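You operate a simulated robot arm through the tools that you are given. There is no shell and no other tool.

You run a simulated robot arm. Do the job below in one go: nothing can be reset, and whatever is moved stays where it is left.

TASK
Drive the high rivet home at 5 bar, then shut the blue valve.
Fine: the rivet under the blue squeezer; set the blue dial, open the valve, hold the blue lever down; the strip stays where it is.

It is judged by the outcome, as a careful person would: the job done as asked, and still so three seconds after it is handed in. It fails if anything else is knocked over, pushed out of place, dropped, spilled or broken.

THE ROBOT
A 7-joint arm with a two-finger parallel gripper, fixed in place. Base frame: the origin is on the floor under the middle of its stand, x ahead of it, y to its left, z up; the work surface is at about z = 86. Lengths are in cm, angles in rad, forces in N, time in s.
It reaches about 124.7 cm from its shoulder. Its first joint turns from -2.304 to 2.304 rad. Payload 3.91 kg.
The TCP is the grasp point between the finger pads, 3 cm short of the fingertips. In the tool frame z runs along the fingers and y along their closing line. The gripper opens to 11 cm. The fingers are 2 cm wide and 1 cm thick; the gripper's body (4.8 by 11.2 cm) begins 5.5 cm behind the TCP.
Orientation is that of the tool frame in the base frame, as a unit quaternion [x, y, z, w]. With the fingers straight down and closing along the base's y, the tool's x points along the base's -x, its y along +y and its z along -z.

THE INTERFACE
- The arm moves only by the tool nudge_tool. Its argument "targets" is one flat list of numbers, 7 for each row, row after row: the shift along the base's x, y, z in cm, then the turn, a rotation vector about the base's x, y, z in rad, then the gripper command, from -1 (shut) to 1 (fully open), values between in proportion. In form: [dx, dy, dz, wx, wy, wz, jaw, dx, dy, dz, wx, wy, wz, jaw, ...]. A call has 1 to 20 rows; each row is the pose to reach, as a shift and turn from the pose commanded when the call began. Rows are played at 5 a second. More than 5 cm and 0.15 rad between two rows, or a gripper value outside its range, and nothing of the call is played. A pose out of reach is approached as far as the arm can. The call stops where the force on the tool passes 70 N (or 10 N more than at its start, if that is more) or the arm is blocked; 0.2 s more then pass. The fingers move at their own pace (about 10.8 cm/s each) and stop on an object; they squeeze with about 32 N. The grip force told is the motor's: it shows also when the fingers shut on nothing. Time passes only in rows, and 0.2 s behind the last, so rows that repeat a pose let the fingers close. The reply holds the time, the measured pose of the TCP, the force on the tool along the base axes, the opening and the grip force, in the units named above and with some noise, with the torque about the TCP (base axes, N m) and any sound that the robot's microphone picked up.
- Cameras (640 x 400 px; columns grow to the right, rows downward): "scene" is fixed at [40.05, -49.9, 155.44]; the picture's right is [1.00, 0.05, 0.00], its down [0.02, -0.34, -0.94] and it looks along [-0.05, 0.94, -0.35] (base axes); focal length 341 px, centre (320, 200). "wrist" rides on the gripper at [7.2, 1.7, -10.3] in the tool frame; the picture's right is [-0.23, 0.97, 0.00], its down [-0.76, -0.18, -0.62] and it looks along [-0.61, -0.14, 0.78] (tool axes); focal length 222 px, centre (320, 200). There is no depth. A picture from a camera that has moved, and an enlarged one, comes with that camera's place and axes in the base frame and with its lens.
- capture(camera): a new picture of that camera. It takes no simulated time.
- zoom(camera, box): a new picture of the part [left, top, right, bottom] of that camera's present view, enlarged. It takes no simulated time.
- finish_job(): hands the job in; it is judged then, once.

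Places have to be worked out from the pictures, the camera data and where the tool is seen. Open the gripper and draw the arm clear of the work before you hand the job in, unless the task says otherwise.

The tools are called after ">>>" as a command line: name --argument value ..., lists and objects as JSON in quotes. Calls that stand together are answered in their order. nudge_tool: Moves the arm, as the interface text tells. Its arguments: {"type":"object","properties":{"targets":{"type":"array","items":{"type":"number"}}},"required":["targets"]} The other tools are called the same way: capture (camera) takes a picture; zoom (camera, box) takes an enlarged picture of a part of a camera's view; finish_job () hands the job in.

At the start:

```text
t: 0.0
ee_pos: [23.08, 49.74, 131.65]
ee_rot: [0.0, 1.0, 0.0, 0.001]
force: [-0.1, 0.1, 0.2]
ft_torque: [0.0, -0.01, -0.01]
grip_width: 11.0
grasp_force: 0.0
```

scene: 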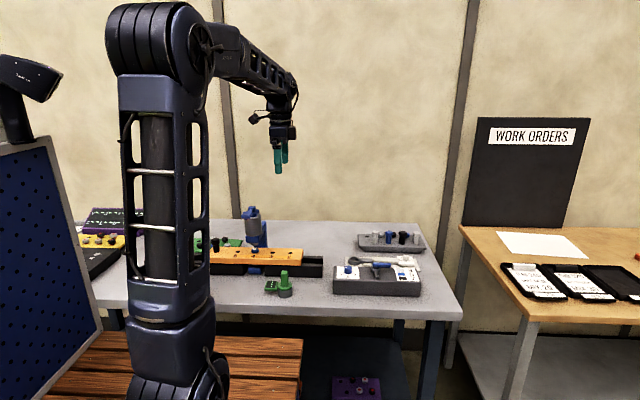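
wrist: 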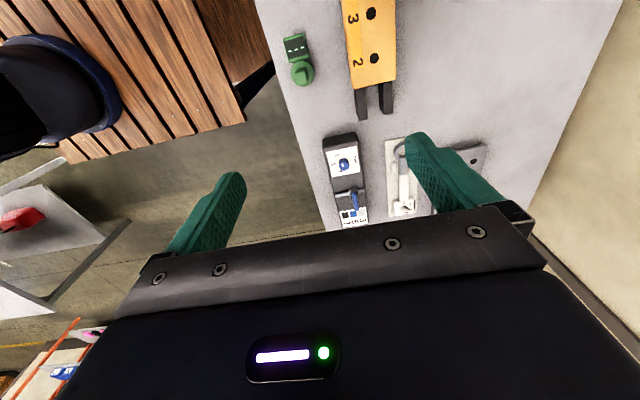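

I'll begin by looking closer at the bench from both cameras before moving anything.

>>> zoom --camera "scene" --box '[200, 190, 450, 320]'

>>> zoom --camera "scene" --box '[320, 220, 440, 300]'

>>> zoom --camera "wrist" --box '[260, 0, 520, 240]'

>>> zoom --camera "scene" --box '[70, 190, 330, 310]'

```text
2.56 times, centred on (325, 255) of scene
camera zoom: at [40.05, -49.9, 155.44], right [1.0, 0.05, 0.0], down [0.02, -0.34, -0.94], along [-0.05, 0.94, -0.35], focal length 872 px, centre (307, 59)
```

zoom: 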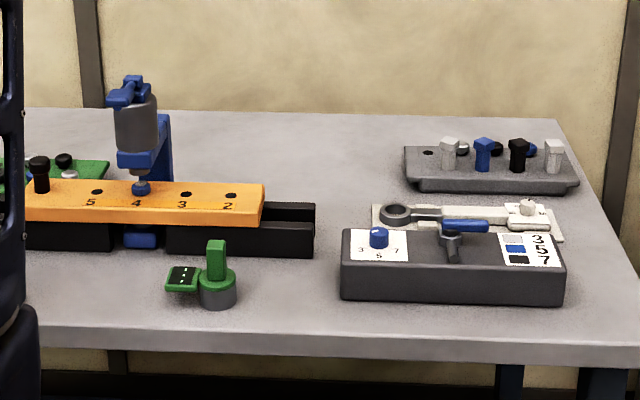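

```text
5.00 times, centred on (380, 260) of scene
camera zoom: at [40.05, -49.9, 155.44], right [1.0, 0.05, 0.0], down [0.02, -0.34, -0.94], along [-0.05, 0.94, -0.35], focal length 1704 px, centre (20, -100)
```

zoom: 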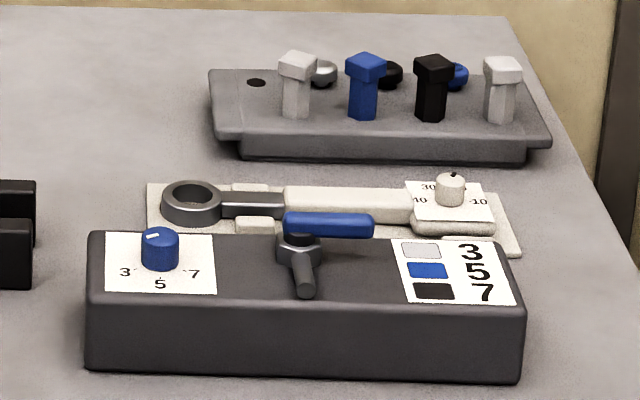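

```text
1.67 times, centred on (390, 120) of wrist
camera zoom: at [15.71, 51.49, 141.95], right [0.23, 0.97, 0.0], down [0.76, -0.18, 0.62], along [0.61, -0.14, -0.78], focal length 370 px, centre (203, 333)
```

zoom: 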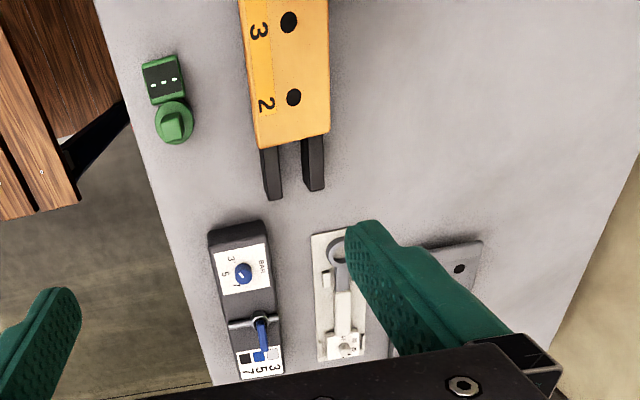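

```text
2.46 times, centred on (200, 250) of scene
camera zoom: at [40.05, -49.9, 155.44], right [1.0, 0.05, 0.0], down [0.02, -0.34, -0.94], along [-0.05, 0.94, -0.35], focal length 839 px, centre (615, 77)
```

zoom: 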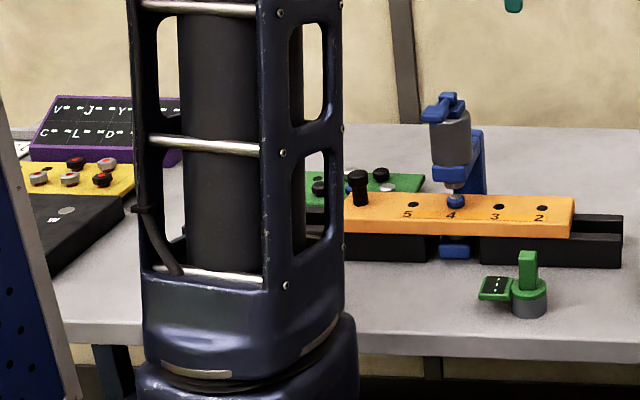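

The squeezer seems to stand near (10, 60) with its lever at about z = 109, and the dial near (44, 50). I enlarge these parts to see the lever, dial pointer and valve handle better.

>>> zoom --camera "scene" --box '[225, 200, 305, 250]'

>>> zoom --camera "scene" --box '[325, 250, 405, 300]'

>>> zoom --camera "scene" --box '[370, 245, 434, 285]'

>>> zoom --camera "wrist" --box '[310, 110, 410, 240]'

```text
8.00 times, centred on (265, 225) of scene
camera zoom: at [40.05, -49.9, 155.44], right [1.0, 0.05, 0.0], down [0.02, -0.34, -0.94], along [-0.05, 0.94, -0.35], focal length 2726 px, centre (760, 0)
```

zoom: 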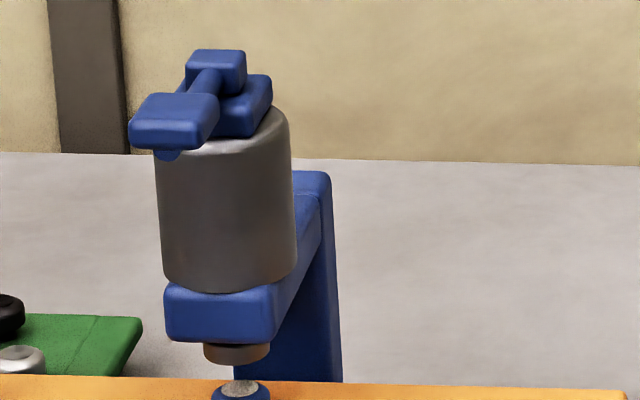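

```text
8.00 times, centred on (365, 275) of scene
camera zoom: at [40.05, -49.9, 155.44], right [1.0, 0.05, 0.0], down [0.02, -0.34, -0.94], along [-0.05, 0.94, -0.35], focal length 2726 px, centre (-40, -400)
```

zoom: 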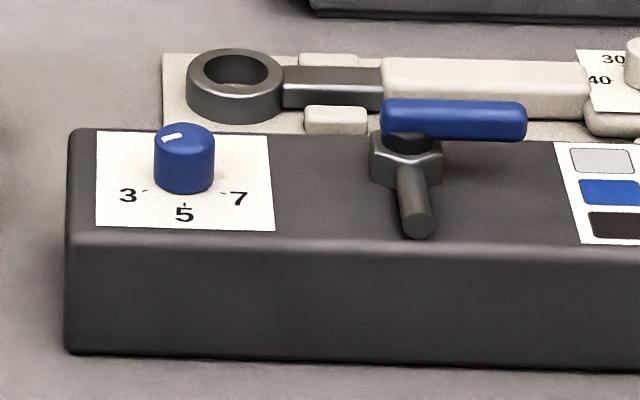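

```text
10.00 times, centred on (402, 265) of scene
camera zoom: at [40.05, -49.9, 155.44], right [1.0, 0.05, 0.0], down [0.02, -0.34, -0.94], along [-0.05, 0.94, -0.35], focal length 3408 px, centre (-500, -450)
```

zoom: 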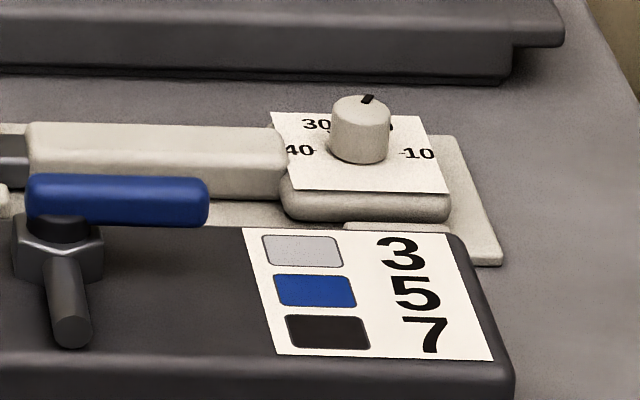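

```text
3.08 times, centred on (360, 175) of wrist
camera zoom: at [15.71, 51.49, 141.95], right [0.23, 0.97, 0.0], down [0.76, -0.18, 0.62], along [0.61, -0.14, -0.78], focal length 684 px, centre (197, 277)
```

zoom: 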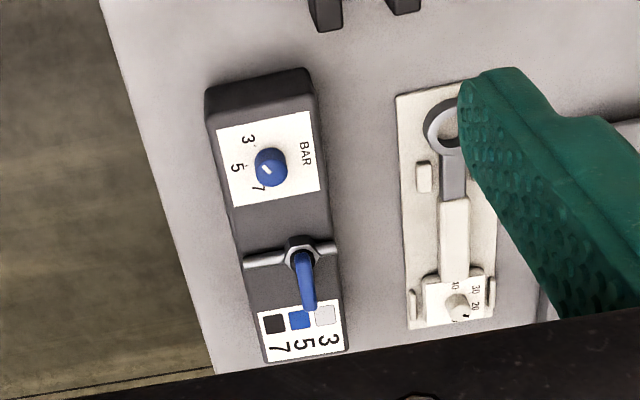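

The dial pointer is not readable from here, so I move the wrist camera to a closer view over the pressure box, staying well above it (fingertips above z = 103).

>>> nudge_tool --targets '[2, 0.4, -4, 0, 0, 0, 1, 4, 0.8, -8, 0, 0, 0, 1, 6, 1.2, -12, 0, 0, 0, 1, 8, 1.6, -16, 0, 0, 0, 1, 10, 2, -20, 0, 0, 0, 1, 11, 2, -24, 0, 0, 0, 1, 11, 2, -24, 0, 0, 0, 1]'

>>> capture --camera "wrist"

>>> capture --camera "scene"

```text
t: 1.6
ee_pos: [34.14, 51.77, 107.6]
ee_rot: [0.0, 1.0, -0.001, 0.001]
force: [-0.3, 0.1, -0.5]
ft_torque: [-0.02, -0.01, 0.03]
grip_width: 11.0
grasp_force: 0.0
```

```text
taken
camera wrist: at [26.76, 53.47, 117.9], right [0.23, 0.97, 0.0], down [0.76, -0.18, 0.62], along [0.61, -0.14, -0.78], focal length 222 px, centre (320, 200)
```

wrist: 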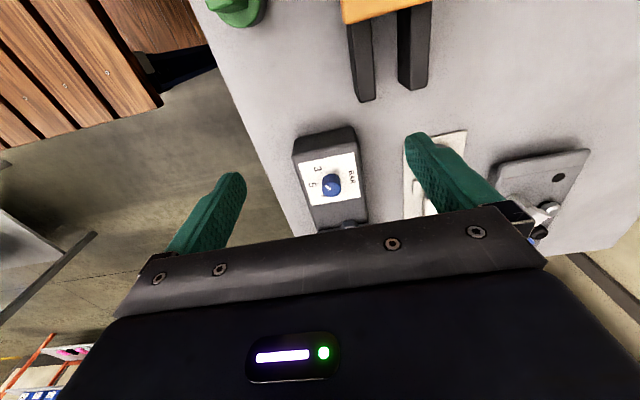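

```text
taken
```

scene: 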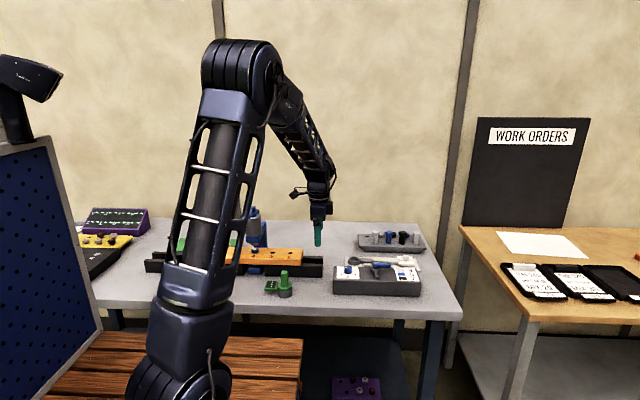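

>>> zoom --camera "wrist" --box '[280, 110, 400, 240]'

>>> zoom --camera "scene" --box '[327, 255, 383, 290]'

>>> zoom --camera "scene" --box '[120, 195, 340, 305]'

```text
3.08 times, centred on (340, 175) of wrist
camera zoom: at [26.76, 53.47, 117.9], right [0.23, 0.97, 0.0], down [0.76, -0.18, 0.62], along [0.61, -0.14, -0.78], focal length 684 px, centre (258, 277)
```

zoom: 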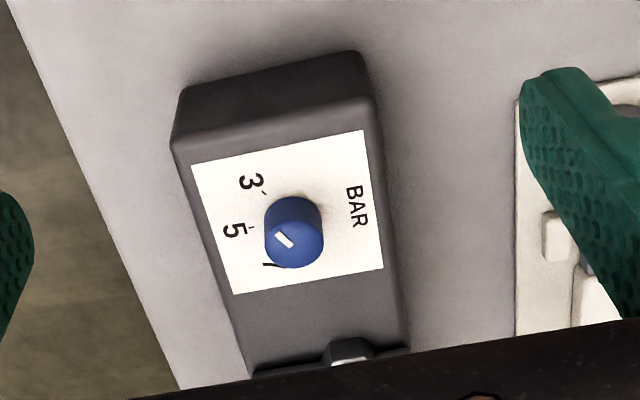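

```text
11.43 times, centred on (355, 272) of scene
camera zoom: at [40.05, -49.9, 155.44], right [1.0, 0.05, 0.0], down [0.02, -0.34, -0.94], along [-0.05, 0.94, -0.35], focal length 3894 px, centre (-80, -629)
```

zoom: 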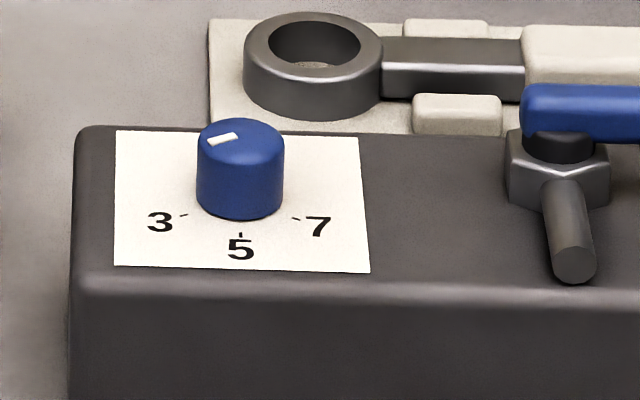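

```text
2.91 times, centred on (230, 250) of scene
camera zoom: at [40.05, -49.9, 155.44], right [1.0, 0.05, 0.0], down [0.02, -0.34, -0.94], along [-0.05, 0.94, -0.35], focal length 991 px, centre (582, 54)
```

zoom: 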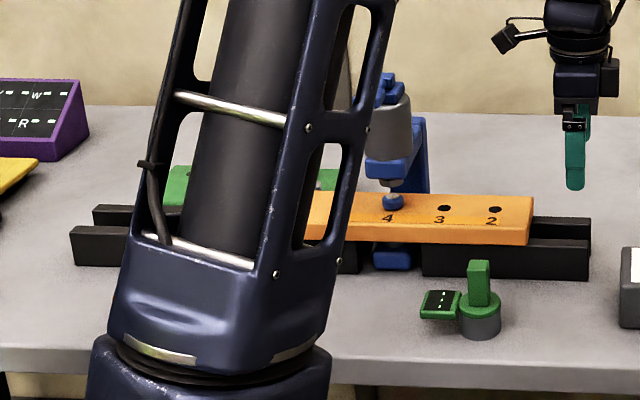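

Box is clear of the gripper. I zoom tightly on the dial top to read the pointer and the ticks.

>>> zoom --camera "wrist" --box '[305, 155, 361, 211]'

>>> zoom --camera "scene" --box '[335, 260, 367, 280]'

```text
7.14 times, centred on (333, 183) of wrist
camera zoom: at [26.76, 53.47, 117.9], right [0.23, 0.97, 0.0], down [0.76, -0.18, 0.62], along [0.61, -0.14, -0.78], focal length 1587 px, centre (227, 321)
```

zoom: 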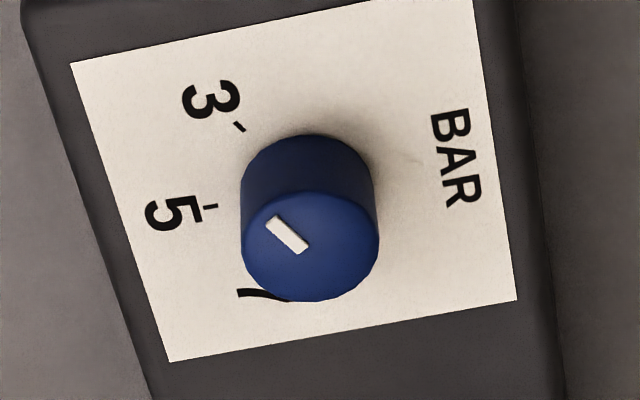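

```text
16.00 times, centred on (351, 270) of scene
camera zoom: at [40.05, -49.9, 155.44], right [1.0, 0.05, 0.0], down [0.02, -0.34, -0.94], along [-0.05, 0.94, -0.35], focal length 5452 px, centre (-176, -920)
```

zoom: 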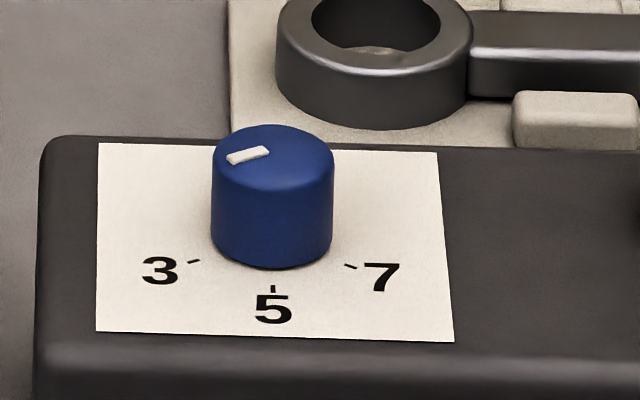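

The pointer sits at 3; 5 lies about 57–60° further, counter‑clockwise seen from above. The dial top I place at about (44.1, 51.0, 94). The valve handle lies along x across its pipe, so it is shut. Next I rise and move to look down at the squeezer.

>>> nudge_tool --targets '[0, 0, 4.5, 0, 0, 0, 1, -1, 0.5, 9, 0, 0, 0, 1, -3, 1, 13.5, 0, 0, 0, 1, -6, 2, 17, 0, 0, 0, 1, -10, 3, 19.5, 0, 0, 0, 1, -14.5, 4, 20.5, 0, 0, 0, 1, -19, 5, 20.5, 0, 0, 0, 1, -23.5, 6, 20.5, 0, 0, 0, 1, -28, 6, 20.5, 0, 0, 0, 1, -31, 6, 20.5, 0, 0, 0, 1, -31, 6, 20.5, 0, 0, 0, 1]'

>>> capture --camera "wrist"

>>> capture --camera "scene"

```text
t: 4.0
ee_pos: [3.05, 57.82, 128.13]
ee_rot: [0.002, 1.0, 0.0, 0.0]
force: [0.5, -0.5, -0.1]
ft_torque: [-0.01, 0.03, 0.02]
grip_width: 11.01
grasp_force: 0.0
```

```text
taken
camera wrist: at [-4.26, 59.66, 138.5], right [0.23, 0.97, 0.0], down [0.76, -0.18, 0.62], along [0.61, -0.14, -0.78], focal length 222 px, centre (320, 200)
```

wrist: 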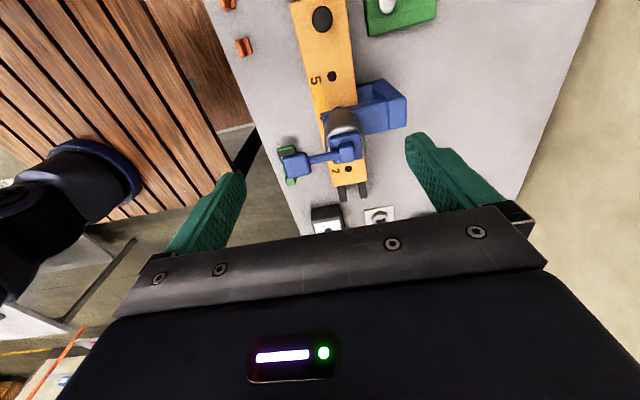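

```text
taken
```

scene: 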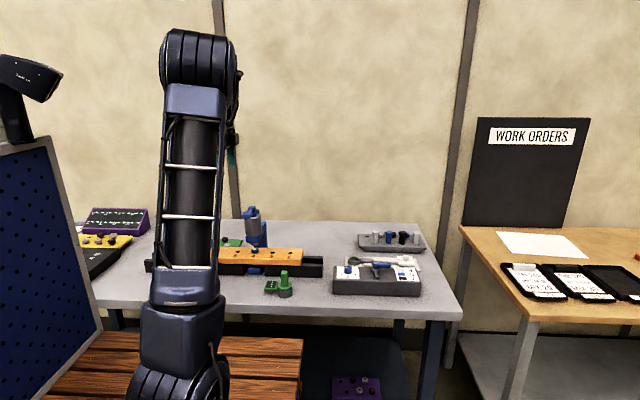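

>>> zoom --camera "wrist" --box '[250, 60, 430, 210]'

>>> zoom --camera "wrist" --box '[260, 0, 460, 120]'

>>> zoom --camera "scene" --box '[215, 200, 311, 270]'

```text
2.67 times, centred on (340, 135) of wrist
camera zoom: at [-4.26, 59.66, 138.5], right [0.23, 0.97, 0.0], down [0.76, -0.18, 0.62], along [0.61, -0.14, -0.78], focal length 592 px, centre (267, 373)
```

zoom: 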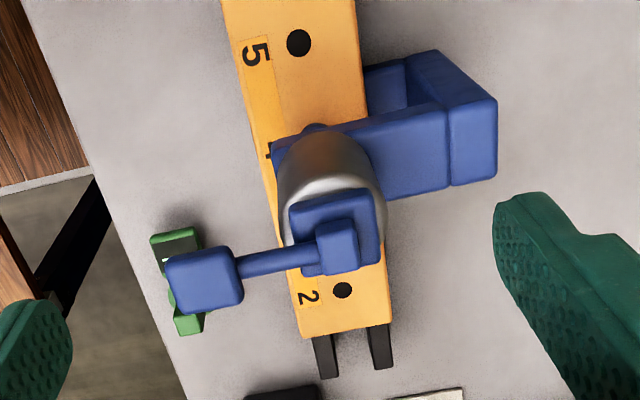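

```text
3.20 times, centred on (360, 60) of wrist
camera zoom: at [-4.26, 59.66, 138.5], right [0.23, 0.97, 0.0], down [0.76, -0.18, 0.62], along [0.61, -0.14, -0.78], focal length 711 px, centre (192, 648)
```

zoom: 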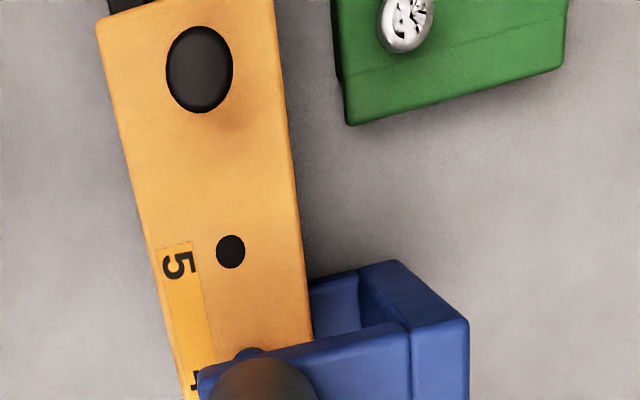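

```text
5.71 times, centred on (263, 235) of scene
camera zoom: at [40.05, -49.9, 155.44], right [1.0, 0.05, 0.0], down [0.02, -0.34, -0.94], along [-0.05, 0.94, -0.35], focal length 1947 px, centre (646, 0)
```

zoom: 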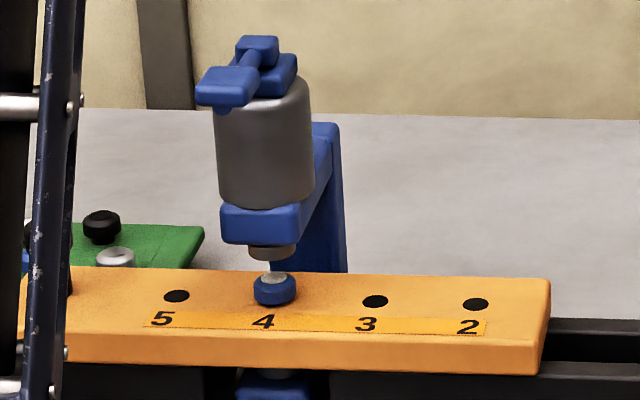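

I place the lever's paddle top at about (9.8, 53.2, 112.4), reaching forward (−y) from a pivot on the cylinder, and the rivet in hole 4 is right under the ram. Now I go above the dial (44.1, 51.0), fingers part‑open to 5 cm, staying high for a check.

>>> nudge_tool --targets '[4, -0.5, 0, 0, 0, 0, 0.6, 8.5, -1, 0, 0, 0, 0, 0.2, 13, -2, 0, 0, 0, 0, -0.09, 17.5, -3, 0, 0, 0, 0, -0.09, 22, -4, -1, 0, 0, 0, -0.09, 26, -5, -3, 0, 0, 0, -0.09, 30, -6, -5.5, 0, 0, 0, -0.09, 34, -6.8, -8.5, 0, 0, 0, -0.09, 37.5, -6.8, -12, 0, 0, 0, -0.09, 40, -6.8, -16, 0, 0, 0, -0.09, 41, -6.8, -20.5, 0, 0, 0, -0.09, 41, -6.8, -25, 0, 0, 0, -0.09, 41, -6.8, -25, 0, 0, 0, -0.09]'

>>> capture --camera "wrist"

>>> zoom --camera "scene" --box '[310, 210, 438, 290]'

```text
refused: row 8 steps farther than a row can; nothing moved
```

```text
taken
camera wrist: at [-4.26, 59.66, 138.5], right [0.23, 0.97, 0.0], down [0.76, -0.18, 0.62], along [0.61, -0.14, -0.78], focal length 222 px, centre (320, 200)
```

wrist: 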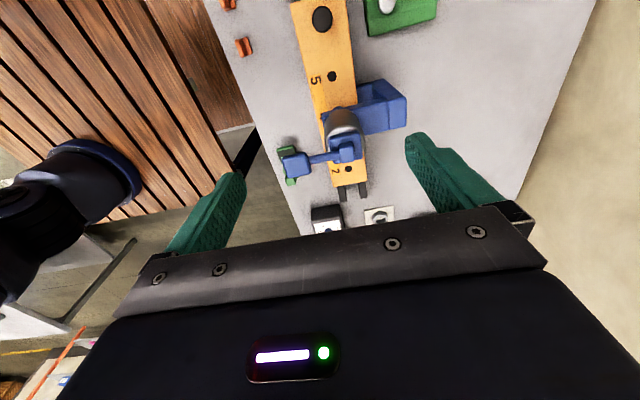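

```text
5.00 times, centred on (374, 250) of scene
camera zoom: at [40.05, -49.9, 155.44], right [1.0, 0.05, 0.0], down [0.02, -0.34, -0.94], along [-0.05, 0.94, -0.35], focal length 1704 px, centre (50, -50)
```

zoom: 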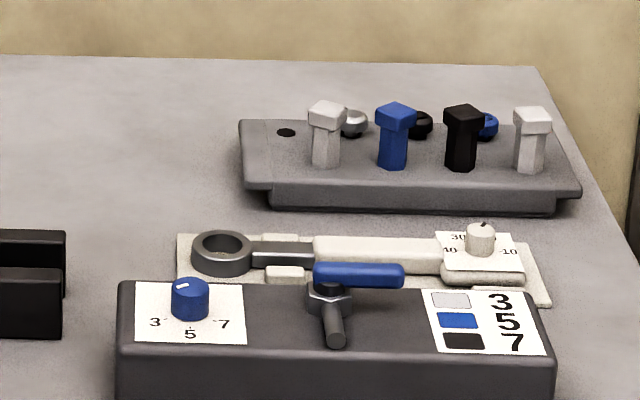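

The call was refused because one step was just over 5 cm, so nothing moved. I send the same path with shorter steps.

>>> nudge_tool --targets '[4, -0.5, 0, 0, 0, 0, 0.6, 8, -1, 0, 0, 0, 0, 0.2, 12, -2, 0, 0, 0, 0, -0.09, 16, -3, 0, 0, 0, 0, -0.09, 20, -4, -1, 0, 0, 0, -0.09, 24, -5, -2.5, 0, 0, 0, -0.09, 28, -6, -4.5, 0, 0, 0, -0.09, 31.5, -6.8, -7, 0, 0, 0, -0.09, 35, -6.8, -10, 0, 0, 0, -0.09, 38, -6.8, -13.5, 0, 0, 0, -0.09, 40, -6.8, -17, 0, 0, 0, -0.09, 41, -6.8, -21, 0, 0, 0, -0.09, 41, -6.8, -25, 0, 0, 0, -0.09, 41, -6.8, -25, 0, 0, 0, -0.09]'

>>> capture --camera "wrist"

>>> zoom --camera "scene" --box '[310, 210, 438, 290]'

```text
t: 7.0
ee_pos: [44.14, 50.84, 103.11]
ee_rot: [0.001, 1.0, 0.0, 0.0]
force: [-0.2, 0.4, -0.2]
ft_torque: [0.01, 0.0, 0.02]
grip_width: 5.02
grasp_force: 0.0
```

```text
taken
camera wrist: at [36.78, 52.65, 113.41], right [0.23, 0.97, 0.0], down [0.76, -0.18, 0.62], along [0.61, -0.14, -0.78], focal length 222 px, centre (320, 200)
```

wrist: 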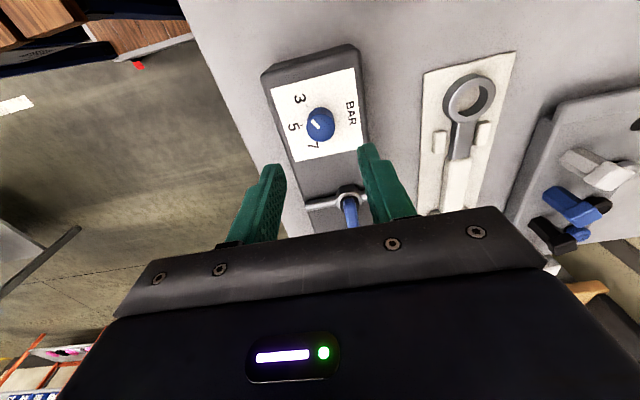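

```text
5.00 times, centred on (374, 250) of scene
camera zoom: at [40.05, -49.9, 155.44], right [1.0, 0.05, 0.0], down [0.02, -0.34, -0.94], along [-0.05, 0.94, -0.35], focal length 1704 px, centre (50, -50)
```

zoom: 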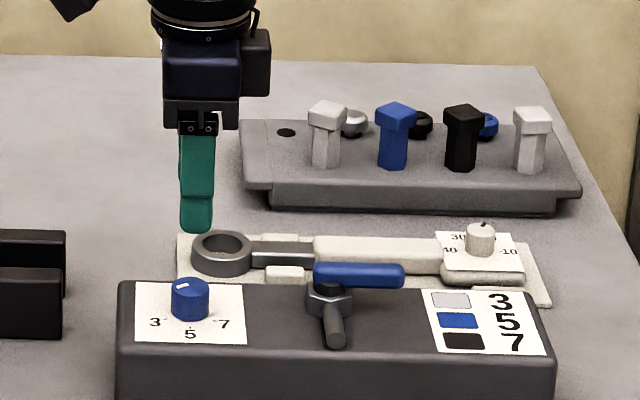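

I zoom on the dial and valve from this closer spot to refine their places.

>>> zoom --camera "wrist" --box '[260, 40, 400, 240]'

>>> zoom --camera "wrist" --box '[290, 90, 354, 154]'

```text
2.00 times, centred on (330, 140) of wrist
camera zoom: at [36.78, 52.65, 113.41], right [0.23, 0.97, 0.0], down [0.76, -0.18, 0.62], along [0.61, -0.14, -0.78], focal length 444 px, centre (300, 320)
```

zoom: 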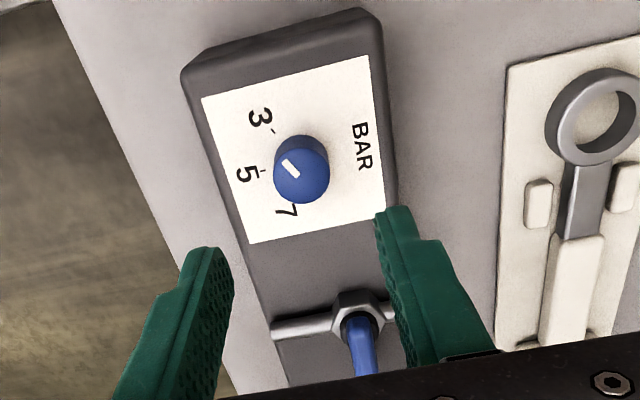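

```text
6.25 times, centred on (322, 122) of wrist
camera zoom: at [36.78, 52.65, 113.41], right [0.23, 0.97, 0.0], down [0.76, -0.18, 0.62], along [0.61, -0.14, -0.78], focal length 1388 px, centre (308, 688)
```

zoom: 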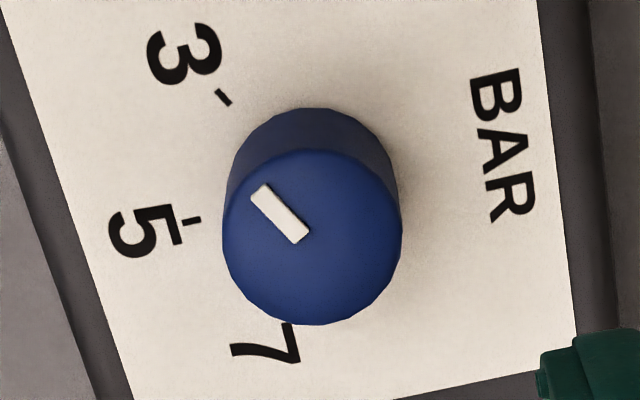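

From here the dial top is at about (44.0, 51.0, 94); tick 3 to tick 5 is 60°. I lower the open fingers around the dial, tips stopping around z = 92.6, just above the box top.

>>> nudge_tool --targets '[-0.05, 0.06, -2.5, 0, 0, 0, -0.09, -0.05, 0.06, -5, 0, 0, 0, -0.09, -0.05, 0.06, -6.5, 0, 0, 0, -0.09, -0.05, 0.06, -7.5, 0, 0, 0, -0.09, -0.05, 0.06, -7.5, 0, 0, 0, -0.09]'

>>> capture --camera "wrist"

>>> zoom --camera "scene" --box '[318, 240, 398, 290]'

```text
t: 8.2
ee_pos: [43.99, 50.9, 95.55]
ee_rot: [0.0, 1.0, 0.0, 0.0]
force: [0.3, 0.1, 0.4]
ft_torque: [0.01, -0.04, -0.03]
grip_width: 4.99
grasp_force: 0.0
```

```text
taken
camera wrist: at [36.67, 52.74, 105.89], right [0.23, 0.97, 0.0], down [0.76, -0.18, 0.62], along [0.61, -0.14, -0.78], focal length 222 px, centre (320, 200)
```

wrist: 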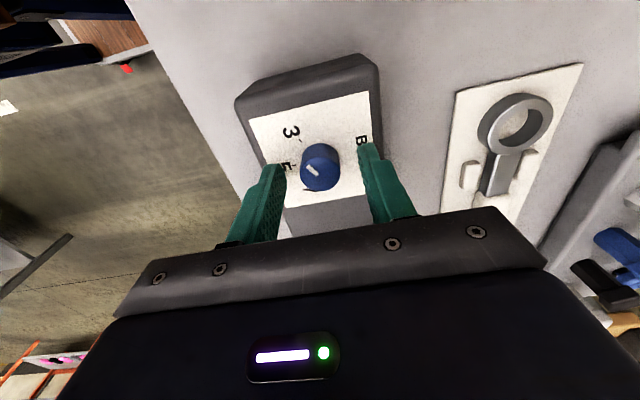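

```text
8.00 times, centred on (358, 265) of scene
camera zoom: at [40.05, -49.9, 155.44], right [1.0, 0.05, 0.0], down [0.02, -0.34, -0.94], along [-0.05, 0.94, -0.35], focal length 2726 px, centre (16, -320)
```

zoom: 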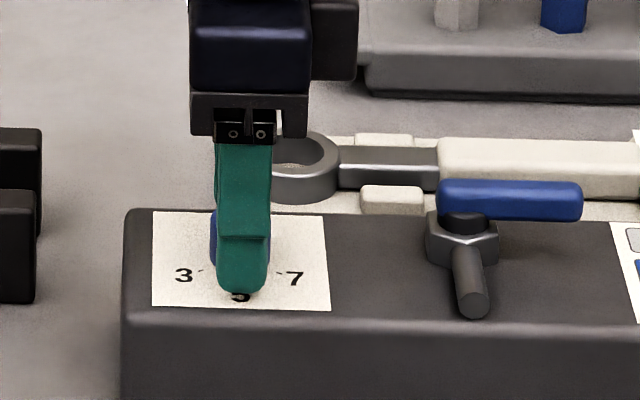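

The fingers straddle the dial evenly. I close on it.

>>> nudge_tool --targets '[0, 0, 0, 0, 0, 0, -0.4, 0, 0, 0, 0, 0, 0, -0.7, 0, 0, 0, 0, 0, 0, -1, 0, 0, 0, 0, 0, 0, -1]'

>>> zoom --camera "wrist" --box '[230, 90, 410, 230]'

>>> zoom --camera "scene" --box '[318, 240, 398, 290]'

```text
t: 9.2
ee_pos: [44.01, 51.0, 95.55]
ee_rot: [0.0, 1.0, 0.0, 0.001]
force: [0.5, 0.8, -1.9]
ft_torque: [0.04, -0.04, 0.02]
grip_width: 2.56
grasp_force: 44.7
```

```text
2.86 times, centred on (320, 160) of wrist
camera zoom: at [36.68, 52.74, 105.9], right [0.23, 0.97, 0.0], down [0.76, -0.18, 0.62], along [0.61, -0.14, -0.78], focal length 635 px, centre (320, 314)
```

zoom: 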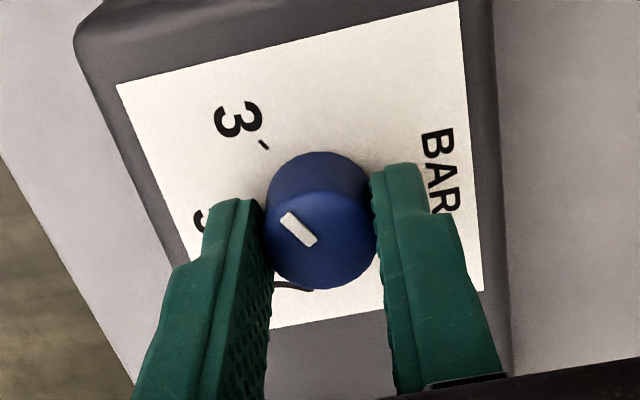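

```text
8.00 times, centred on (358, 265) of scene
camera zoom: at [40.05, -49.9, 155.44], right [1.0, 0.05, 0.0], down [0.02, -0.34, -0.94], along [-0.05, 0.94, -0.35], focal length 2726 px, centre (16, -320)
```

zoom: 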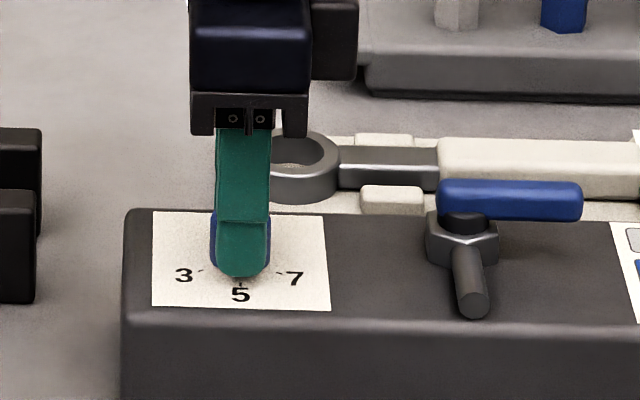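

The dial is held (2.56 cm wide, centred). I turn it counter‑clockwise by about half the needed angle first and check the response.

>>> nudge_tool --targets '[0, 0, 0, 0, 0, 0.1, -1, 0, 0, 0, 0, 0, 0.2, -1, 0, 0, 0, 0, 0, 0.3, -1, 0, 0, 0, 0, 0, 0.4, -1, 0, 0, 0, 0, 0, 0.5, -1, 0, 0, 0, 0, 0, 0.5, -1]'

>>> zoom --camera "wrist" --box '[230, 90, 410, 230]'

>>> zoom --camera "scene" --box '[318, 240, 398, 290]'

```text
t: 10.6
ee_pos: [43.99, 51.19, 95.58]
ee_rot: [-0.248, 0.969, 0.0, -0.001]
force: [-4.5, 0.2, -11.2]
ft_torque: [-0.1, 0.21, 0.04]
grip_width: 2.52
grasp_force: 45.1
```

```text
2.86 times, centred on (320, 160) of wrist
camera zoom: at [36.76, 49.05, 105.91], right [-0.27, 0.96, 0.0], down [0.75, 0.21, 0.62], along [0.6, 0.17, -0.78], focal length 635 px, centre (320, 314)
```

zoom: 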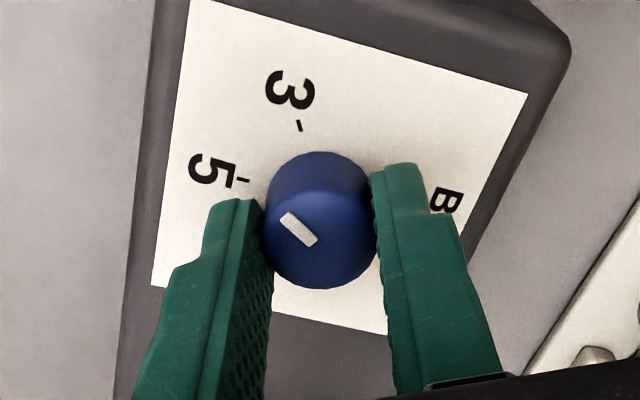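

```text
8.00 times, centred on (358, 265) of scene
camera zoom: at [40.05, -49.9, 155.44], right [1.0, 0.05, 0.0], down [0.02, -0.34, -0.94], along [-0.05, 0.94, -0.35], focal length 2726 px, centre (16, -320)
```

zoom: 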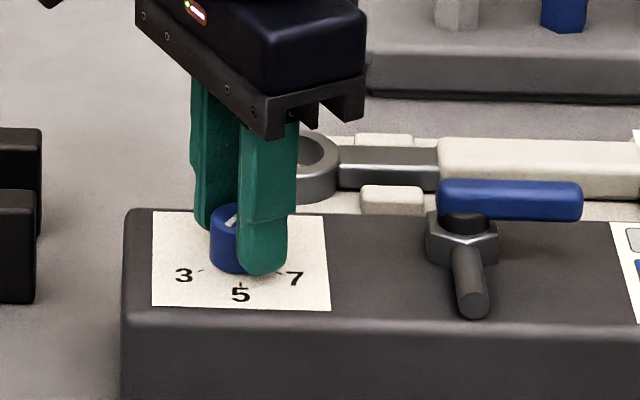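

The dial follows without slip (the mark stays fixed relative to the fingers). Starting pointer ≈ 210°, tick 5 ≈ 270° (base azimuth), so about 0.55 rad remains; I turn it on.

>>> nudge_tool --targets '[0, 0, 0, 0, 0, 0.1, -1, 0, 0, 0, 0, 0, 0.2, -1, 0, 0, 0, 0, 0, 0.3, -1, 0, 0, 0, 0, 0, 0.4, -1, 0, 0, 0, 0, 0, 0.5, -1, 0, 0, 0, 0, 0, 0.547, -1, 0, 0, 0, 0, 0, 0.547, -1]'

>>> zoom --camera "wrist" --box '[230, 90, 410, 230]'

>>> zoom --camera "scene" --box '[334, 250, 374, 290]'

```text
t: 12.2
ee_pos: [43.95, 50.95, 95.61]
ee_rot: [-0.5, 0.866, -0.001, -0.001]
force: [-4.5, -6.6, -14.1]
ft_torque: [-0.13, 0.1, -0.04]
grip_width: 2.53
grasp_force: 45.6
```

```text
2.86 times, centred on (320, 160) of wrist
camera zoom: at [38.85, 45.61, 105.92], right [-0.73, 0.68, 0.0], down [0.54, 0.57, 0.62], along [0.43, 0.45, -0.78], focal length 635 px, centre (320, 314)
```

zoom: 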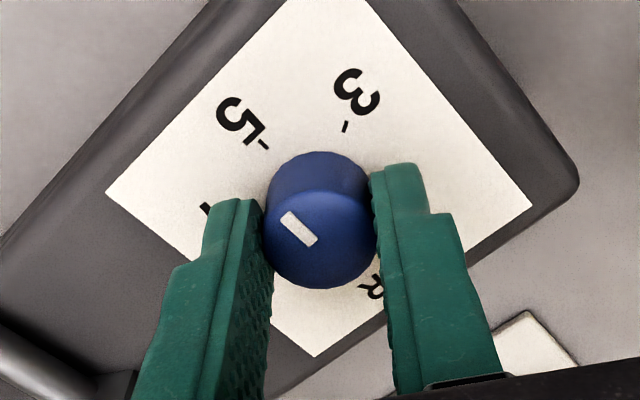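

```text
10.00 times, centred on (354, 270) of scene
camera zoom: at [40.05, -49.9, 155.44], right [1.0, 0.05, 0.0], down [0.02, -0.34, -0.94], along [-0.05, 0.94, -0.35], focal length 3408 px, centre (-20, -500)
```

zoom: 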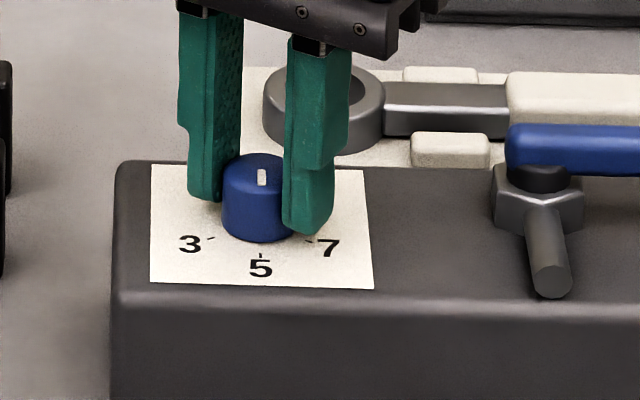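

The white mark now points straight at 5 in both views. I open the fingers and lift straight up, then check the dial again.

>>> nudge_tool --targets '[0, 0, 0, 0, 0, 0, -0.6, 0, 0, 0, 0, 0, 0, -0.1, 0, 0, 0, 0, 0, 0, -0.1, 0, 0, 2, 0, 0, 0, -0.1, 0, 0, 5, 0, 0, 0, -0.1, 0, 0, 9, 0, 0, 0, -0.1, 0, 0, 9, 0, 0, 0, -0.1]'

>>> zoom --camera "wrist" --box '[230, 30, 410, 170]'

>>> zoom --camera "scene" --box '[334, 250, 374, 290]'

>>> capture --camera "wrist"

```text
t: 13.8
ee_pos: [43.99, 51.02, 104.62]
ee_rot: [-0.5, 0.866, 0.0, 0.0]
force: [-0.2, 0.3, -0.4]
ft_torque: [0.02, -0.03, -0.02]
grip_width: 4.94
grasp_force: 0.1
```

```text
2.86 times, centred on (320, 100) of wrist
camera zoom: at [38.84, 45.67, 114.95], right [-0.73, 0.68, 0.0], down [0.54, 0.57, 0.62], along [0.43, 0.45, -0.78], focal length 635 px, centre (320, 486)
```

zoom: 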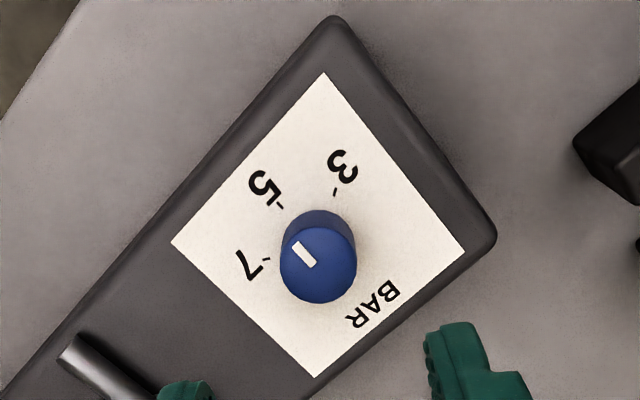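

```text
10.00 times, centred on (354, 270) of scene
camera zoom: at [40.05, -49.9, 155.44], right [1.0, 0.05, 0.0], down [0.02, -0.34, -0.94], along [-0.05, 0.94, -0.35], focal length 3408 px, centre (-20, -500)
```

zoom: 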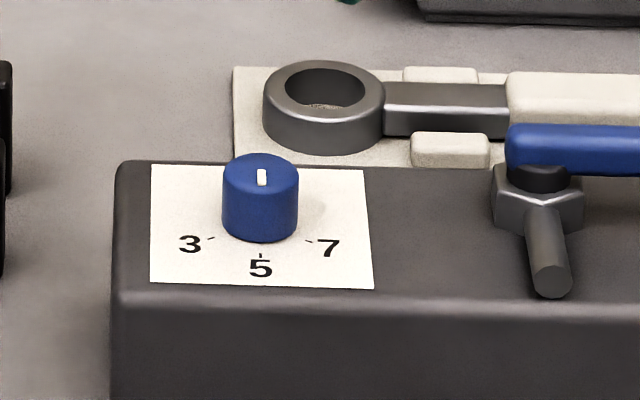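

```text
taken
camera wrist: at [38.84, 45.67, 114.95], right [-0.73, 0.68, 0.0], down [0.54, 0.57, 0.62], along [0.43, 0.45, -0.78], focal length 222 px, centre (320, 200)
```

wrist: 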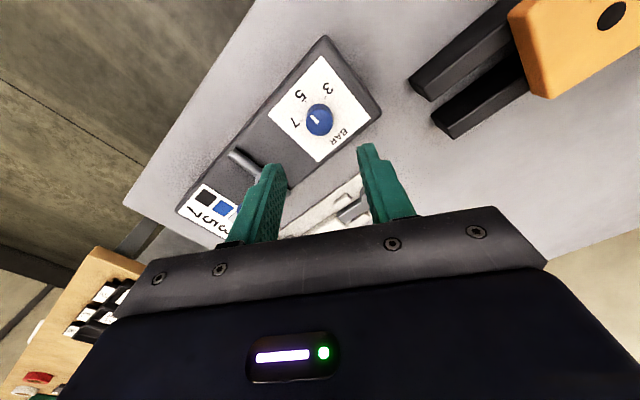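

I check the pointer angle once more at higher magnification, and look at the valve.

>>> zoom --camera "scene" --box '[348, 260, 364, 280]'

>>> zoom --camera "wrist" --box '[285, 75, 355, 145]'

>>> zoom --camera "scene" --box '[370, 248, 418, 288]'

```text
16.00 times, centred on (356, 270) of scene
camera zoom: at [40.05, -49.9, 155.44], right [1.0, 0.05, 0.0], down [0.02, -0.34, -0.94], along [-0.05, 0.94, -0.35], focal length 5452 px, centre (-256, -920)
```

zoom: 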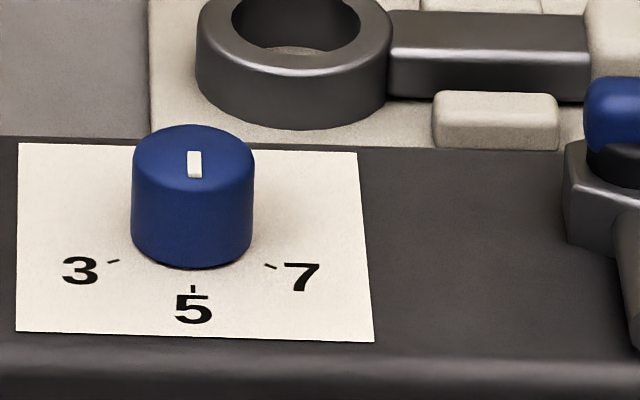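

```text
5.71 times, centred on (320, 110) of wrist
camera zoom: at [38.84, 45.67, 114.95], right [-0.73, 0.68, 0.0], down [0.54, 0.57, 0.62], along [0.43, 0.45, -0.78], focal length 1269 px, centre (320, 714)
```

zoom: 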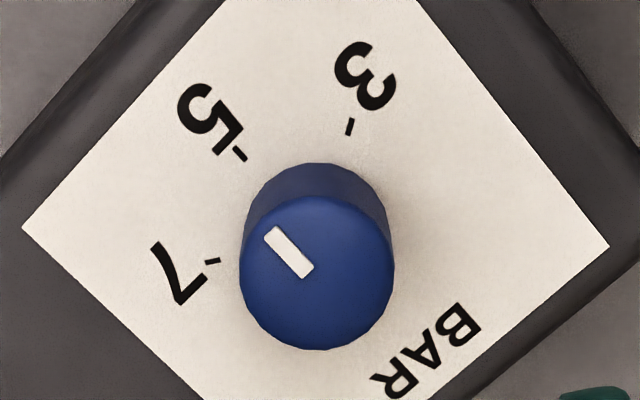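

```text
10.00 times, centred on (394, 268) of scene
camera zoom: at [40.05, -49.9, 155.44], right [1.0, 0.05, 0.0], down [0.02, -0.34, -0.94], along [-0.05, 0.94, -0.35], focal length 3408 px, centre (-420, -480)
```

zoom: 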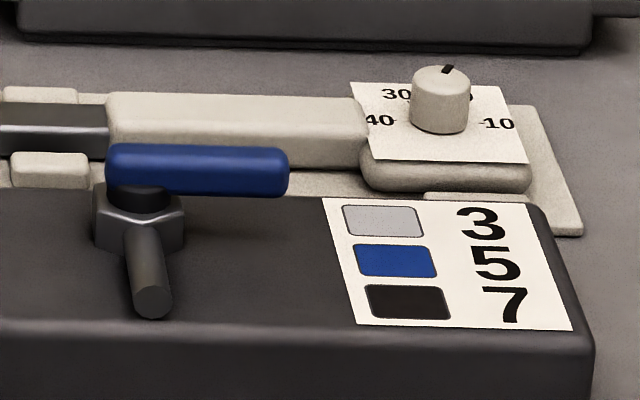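

The dial reads 5 in both views within a degree or two. Now I turn the tool back to its first orientation and move above the valve handle with the fingers wide open to look at it.

>>> nudge_tool --targets '[1, 0, 1, 0, 0, -0.14, 0.2, 2, 0, 2, 0, 0, -0.28, 0.5, 3, 0, 3, 0, 0, -0.42, 1, 4, 0, 4, 0, 0, -0.56, 1, 5, 0, 4, 0, 0, -0.7, 1, 6, 0, 4, 0, 0, -0.84, 1, 6, 0, 4, 0, 0, -0.97, 1, 6, 0, 4, 0, 0, -1.047, 1, 6, 0, 4, 0, 0, -1.047, 1]'

>>> capture --camera "wrist"

>>> zoom --camera "wrist" --box '[250, 60, 410, 220]'

```text
t: 15.8
ee_pos: [50.03, 50.88, 108.51]
ee_rot: [0.0, 1.0, -0.001, 0.001]
force: [-0.5, 0.5, -0.1]
ft_torque: [-0.03, 0.0, -0.01]
grip_width: 11.0
grasp_force: 0.0
```

```text
taken
camera wrist: at [42.68, 52.75, 118.97], right [0.23, 0.97, 0.0], down [0.76, -0.18, 0.62], along [0.61, -0.14, -0.78], focal length 222 px, centre (320, 200)
```

wrist: 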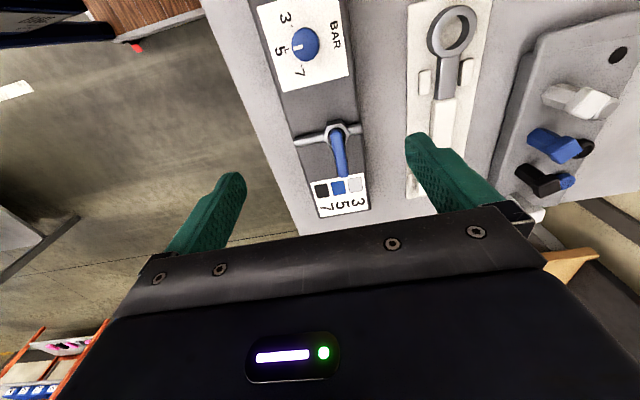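

```text
2.50 times, centred on (330, 140) of wrist
camera zoom: at [42.68, 52.75, 118.97], right [0.23, 0.97, 0.0], down [0.76, -0.18, 0.62], along [0.61, -0.14, -0.78], focal length 555 px, centre (295, 350)
```

zoom: 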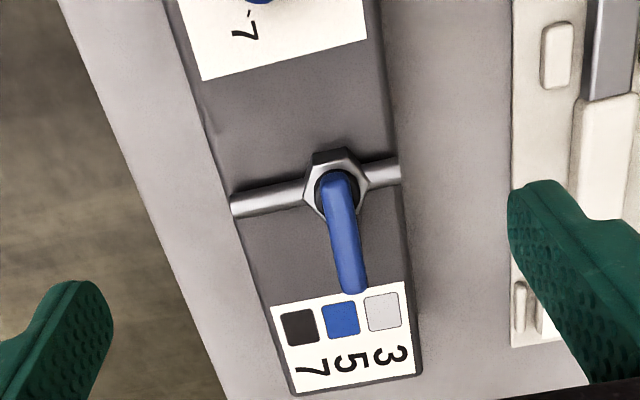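

The handle runs from its pivot near (52.4, 52.2) to about (58.1, 52.1), top near z = 95.4; the pipe under it runs along y. I go over the outer part of the handle and lower the part‑open fingers to straddle it, tips at about z = 93.4.

>>> nudge_tool --targets '[3.2, 0.6, 0, 0, 0, 0, 0.3, 6.5, 1.1, 0, 0, 0, 0, -0.18, 6.5, 1.1, -4, 0, 0, 0, -0.18, 6.5, 1.1, -8, 0, 0, 0, -0.18, 6.5, 1.1, -10.5, 0, 0, 0, -0.18, 6.5, 1.1, -12.25, 0, 0, 0, -0.18, 6.5, 1.1, -12.25, 0, 0, 0, -0.18]'

>>> capture --camera "wrist"

>>> zoom --camera "scene" --box '[354, 240, 434, 290]'

```text
t: 17.4
ee_pos: [56.47, 52.1, 96.43]
ee_rot: [0.0, 1.0, 0.001, 0.0]
force: [0.4, 0.0, 1.2]
ft_torque: [-0.01, -0.03, -0.04]
grip_width: 4.5
grasp_force: 0.0
```

```text
taken
camera wrist: at [49.19, 53.79, 106.63], right [0.23, 0.97, 0.0], down [0.76, -0.18, 0.62], along [0.61, -0.14, -0.78], focal length 222 px, centre (320, 200)
```

wrist: 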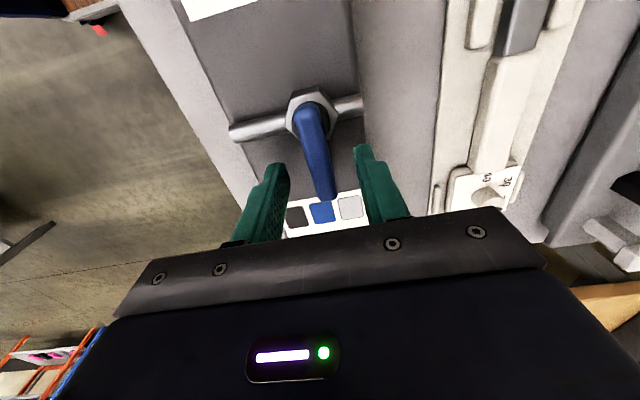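

```text
8.00 times, centred on (394, 265) of scene
camera zoom: at [40.05, -49.9, 155.44], right [1.0, 0.05, 0.0], down [0.02, -0.34, -0.94], along [-0.05, 0.94, -0.35], focal length 2726 px, centre (-272, -320)
```

zoom: 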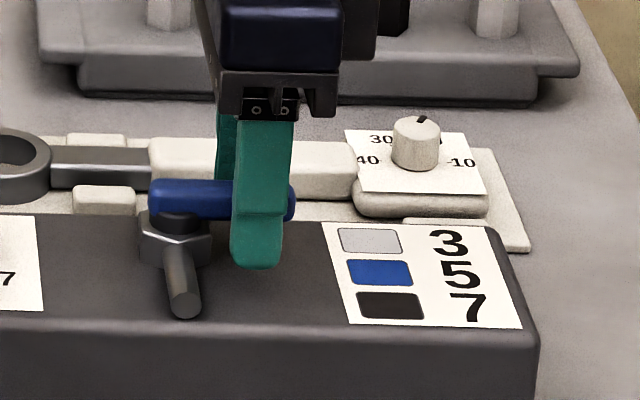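

Both fingers straddle the handle freely. I narrow the gap to a loose cage around it and read the width.

>>> nudge_tool --targets '[0, 0, 0, 0, 0, 0, -0.45, 0, 0, 0, 0, 0, 0, -0.66, 0, 0, 0, 0, 0, 0, -0.66]'

>>> zoom --camera "wrist" --box '[220, 70, 420, 230]'

```text
t: 18.2
ee_pos: [56.49, 52.04, 96.34]
ee_rot: [0.0, 1.0, 0.0, 0.0]
force: [0.3, 0.1, -0.1]
ft_torque: [-0.04, -0.02, 0.02]
grip_width: 1.88
grasp_force: 0.1
```

```text
2.50 times, centred on (320, 150) of wrist
camera zoom: at [49.2, 53.78, 106.65], right [0.23, 0.97, 0.0], down [0.76, -0.18, 0.62], along [0.61, -0.14, -0.78], focal length 555 px, centre (320, 325)
```

zoom: 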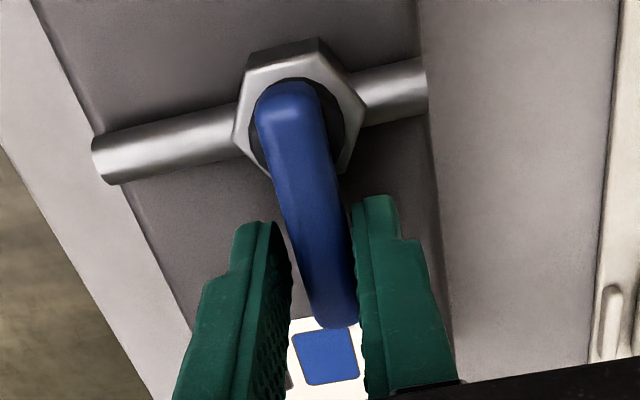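

The cage is loose around the handle. I test the counter‑clockwise way (toward +y) very gently: a 0.7 cm shift, watching the force.

>>> nudge_tool --targets '[0, 0.3, 0, 0, 0, 0.05, -0.66, 0, 0.5, 0, 0, 0, 0.1, -0.66, 0, 0.7, 0, 0, 0, 0.12, -0.66, 0, 0.7, 0, 0, 0, 0.12, -0.66]'

>>> zoom --camera "wrist" --box '[220, 70, 420, 230]'

```text
t: 19.2
ee_pos: [56.53, 52.72, 96.35]
ee_rot: [-0.059, 0.998, 0.0, -0.001]
force: [-5.6, -15.8, -3.8]
ft_torque: [-0.21, 0.16, -0.25]
grip_width: 2.57
grasp_force: 7.6
```

```text
2.50 times, centred on (320, 150) of wrist
camera zoom: at [49.02, 53.59, 106.64], right [0.11, 0.99, 0.0], down [0.78, -0.09, 0.62], along [0.62, -0.07, -0.78], focal length 555 px, centre (320, 325)
```

zoom: 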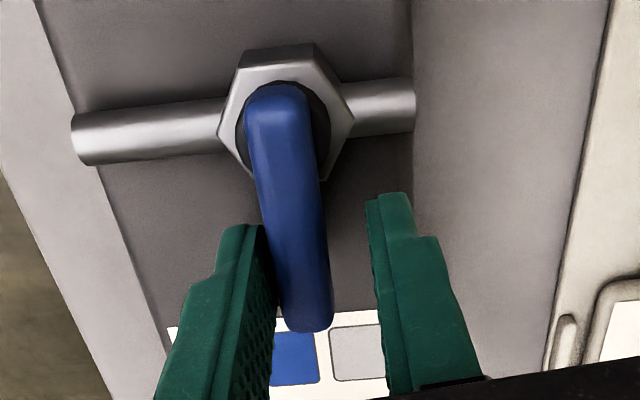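

Counter‑clockwise is blocked (about 16 N back, the handle did not move). I back off and test clockwise, toward −y, just as gently.

>>> nudge_tool --targets '[0, -0.4, 0, 0, 0, -0.06, -0.66, 0, -0.8, 0, 0, 0, -0.12, -0.66, 0, -1.1, 0, 0, 0, -0.17, -0.66, 0, -1.3, 0, 0, 0, -0.2, -0.66, 0, -1.3, 0, 0, 0, -0.2, -0.66]'

>>> zoom --camera "wrist" --box '[220, 70, 420, 230]'

```text
t: 20.4
ee_pos: [56.54, 51.51, 96.41]
ee_rot: [0.04, 0.999, 0.001, 0.0]
force: [0.0, 1.7, 1.8]
ft_torque: [0.05, -0.01, -0.03]
grip_width: 1.97
grasp_force: 1.0
```

```text
2.50 times, centred on (320, 150) of wrist
camera zoom: at [49.33, 53.82, 106.71], right [0.3, 0.95, 0.0], down [0.74, -0.24, 0.62], along [0.59, -0.19, -0.78], focal length 555 px, centre (320, 325)
```

zoom: 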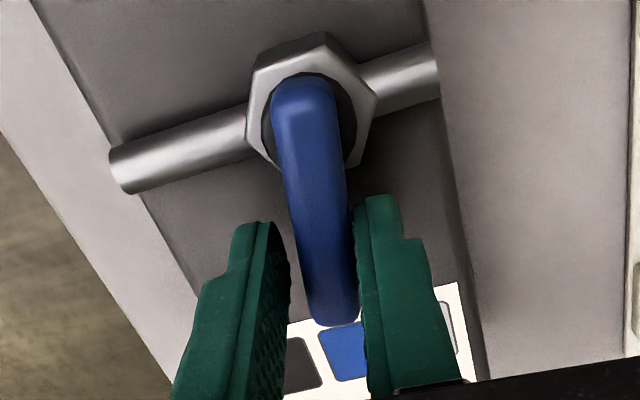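

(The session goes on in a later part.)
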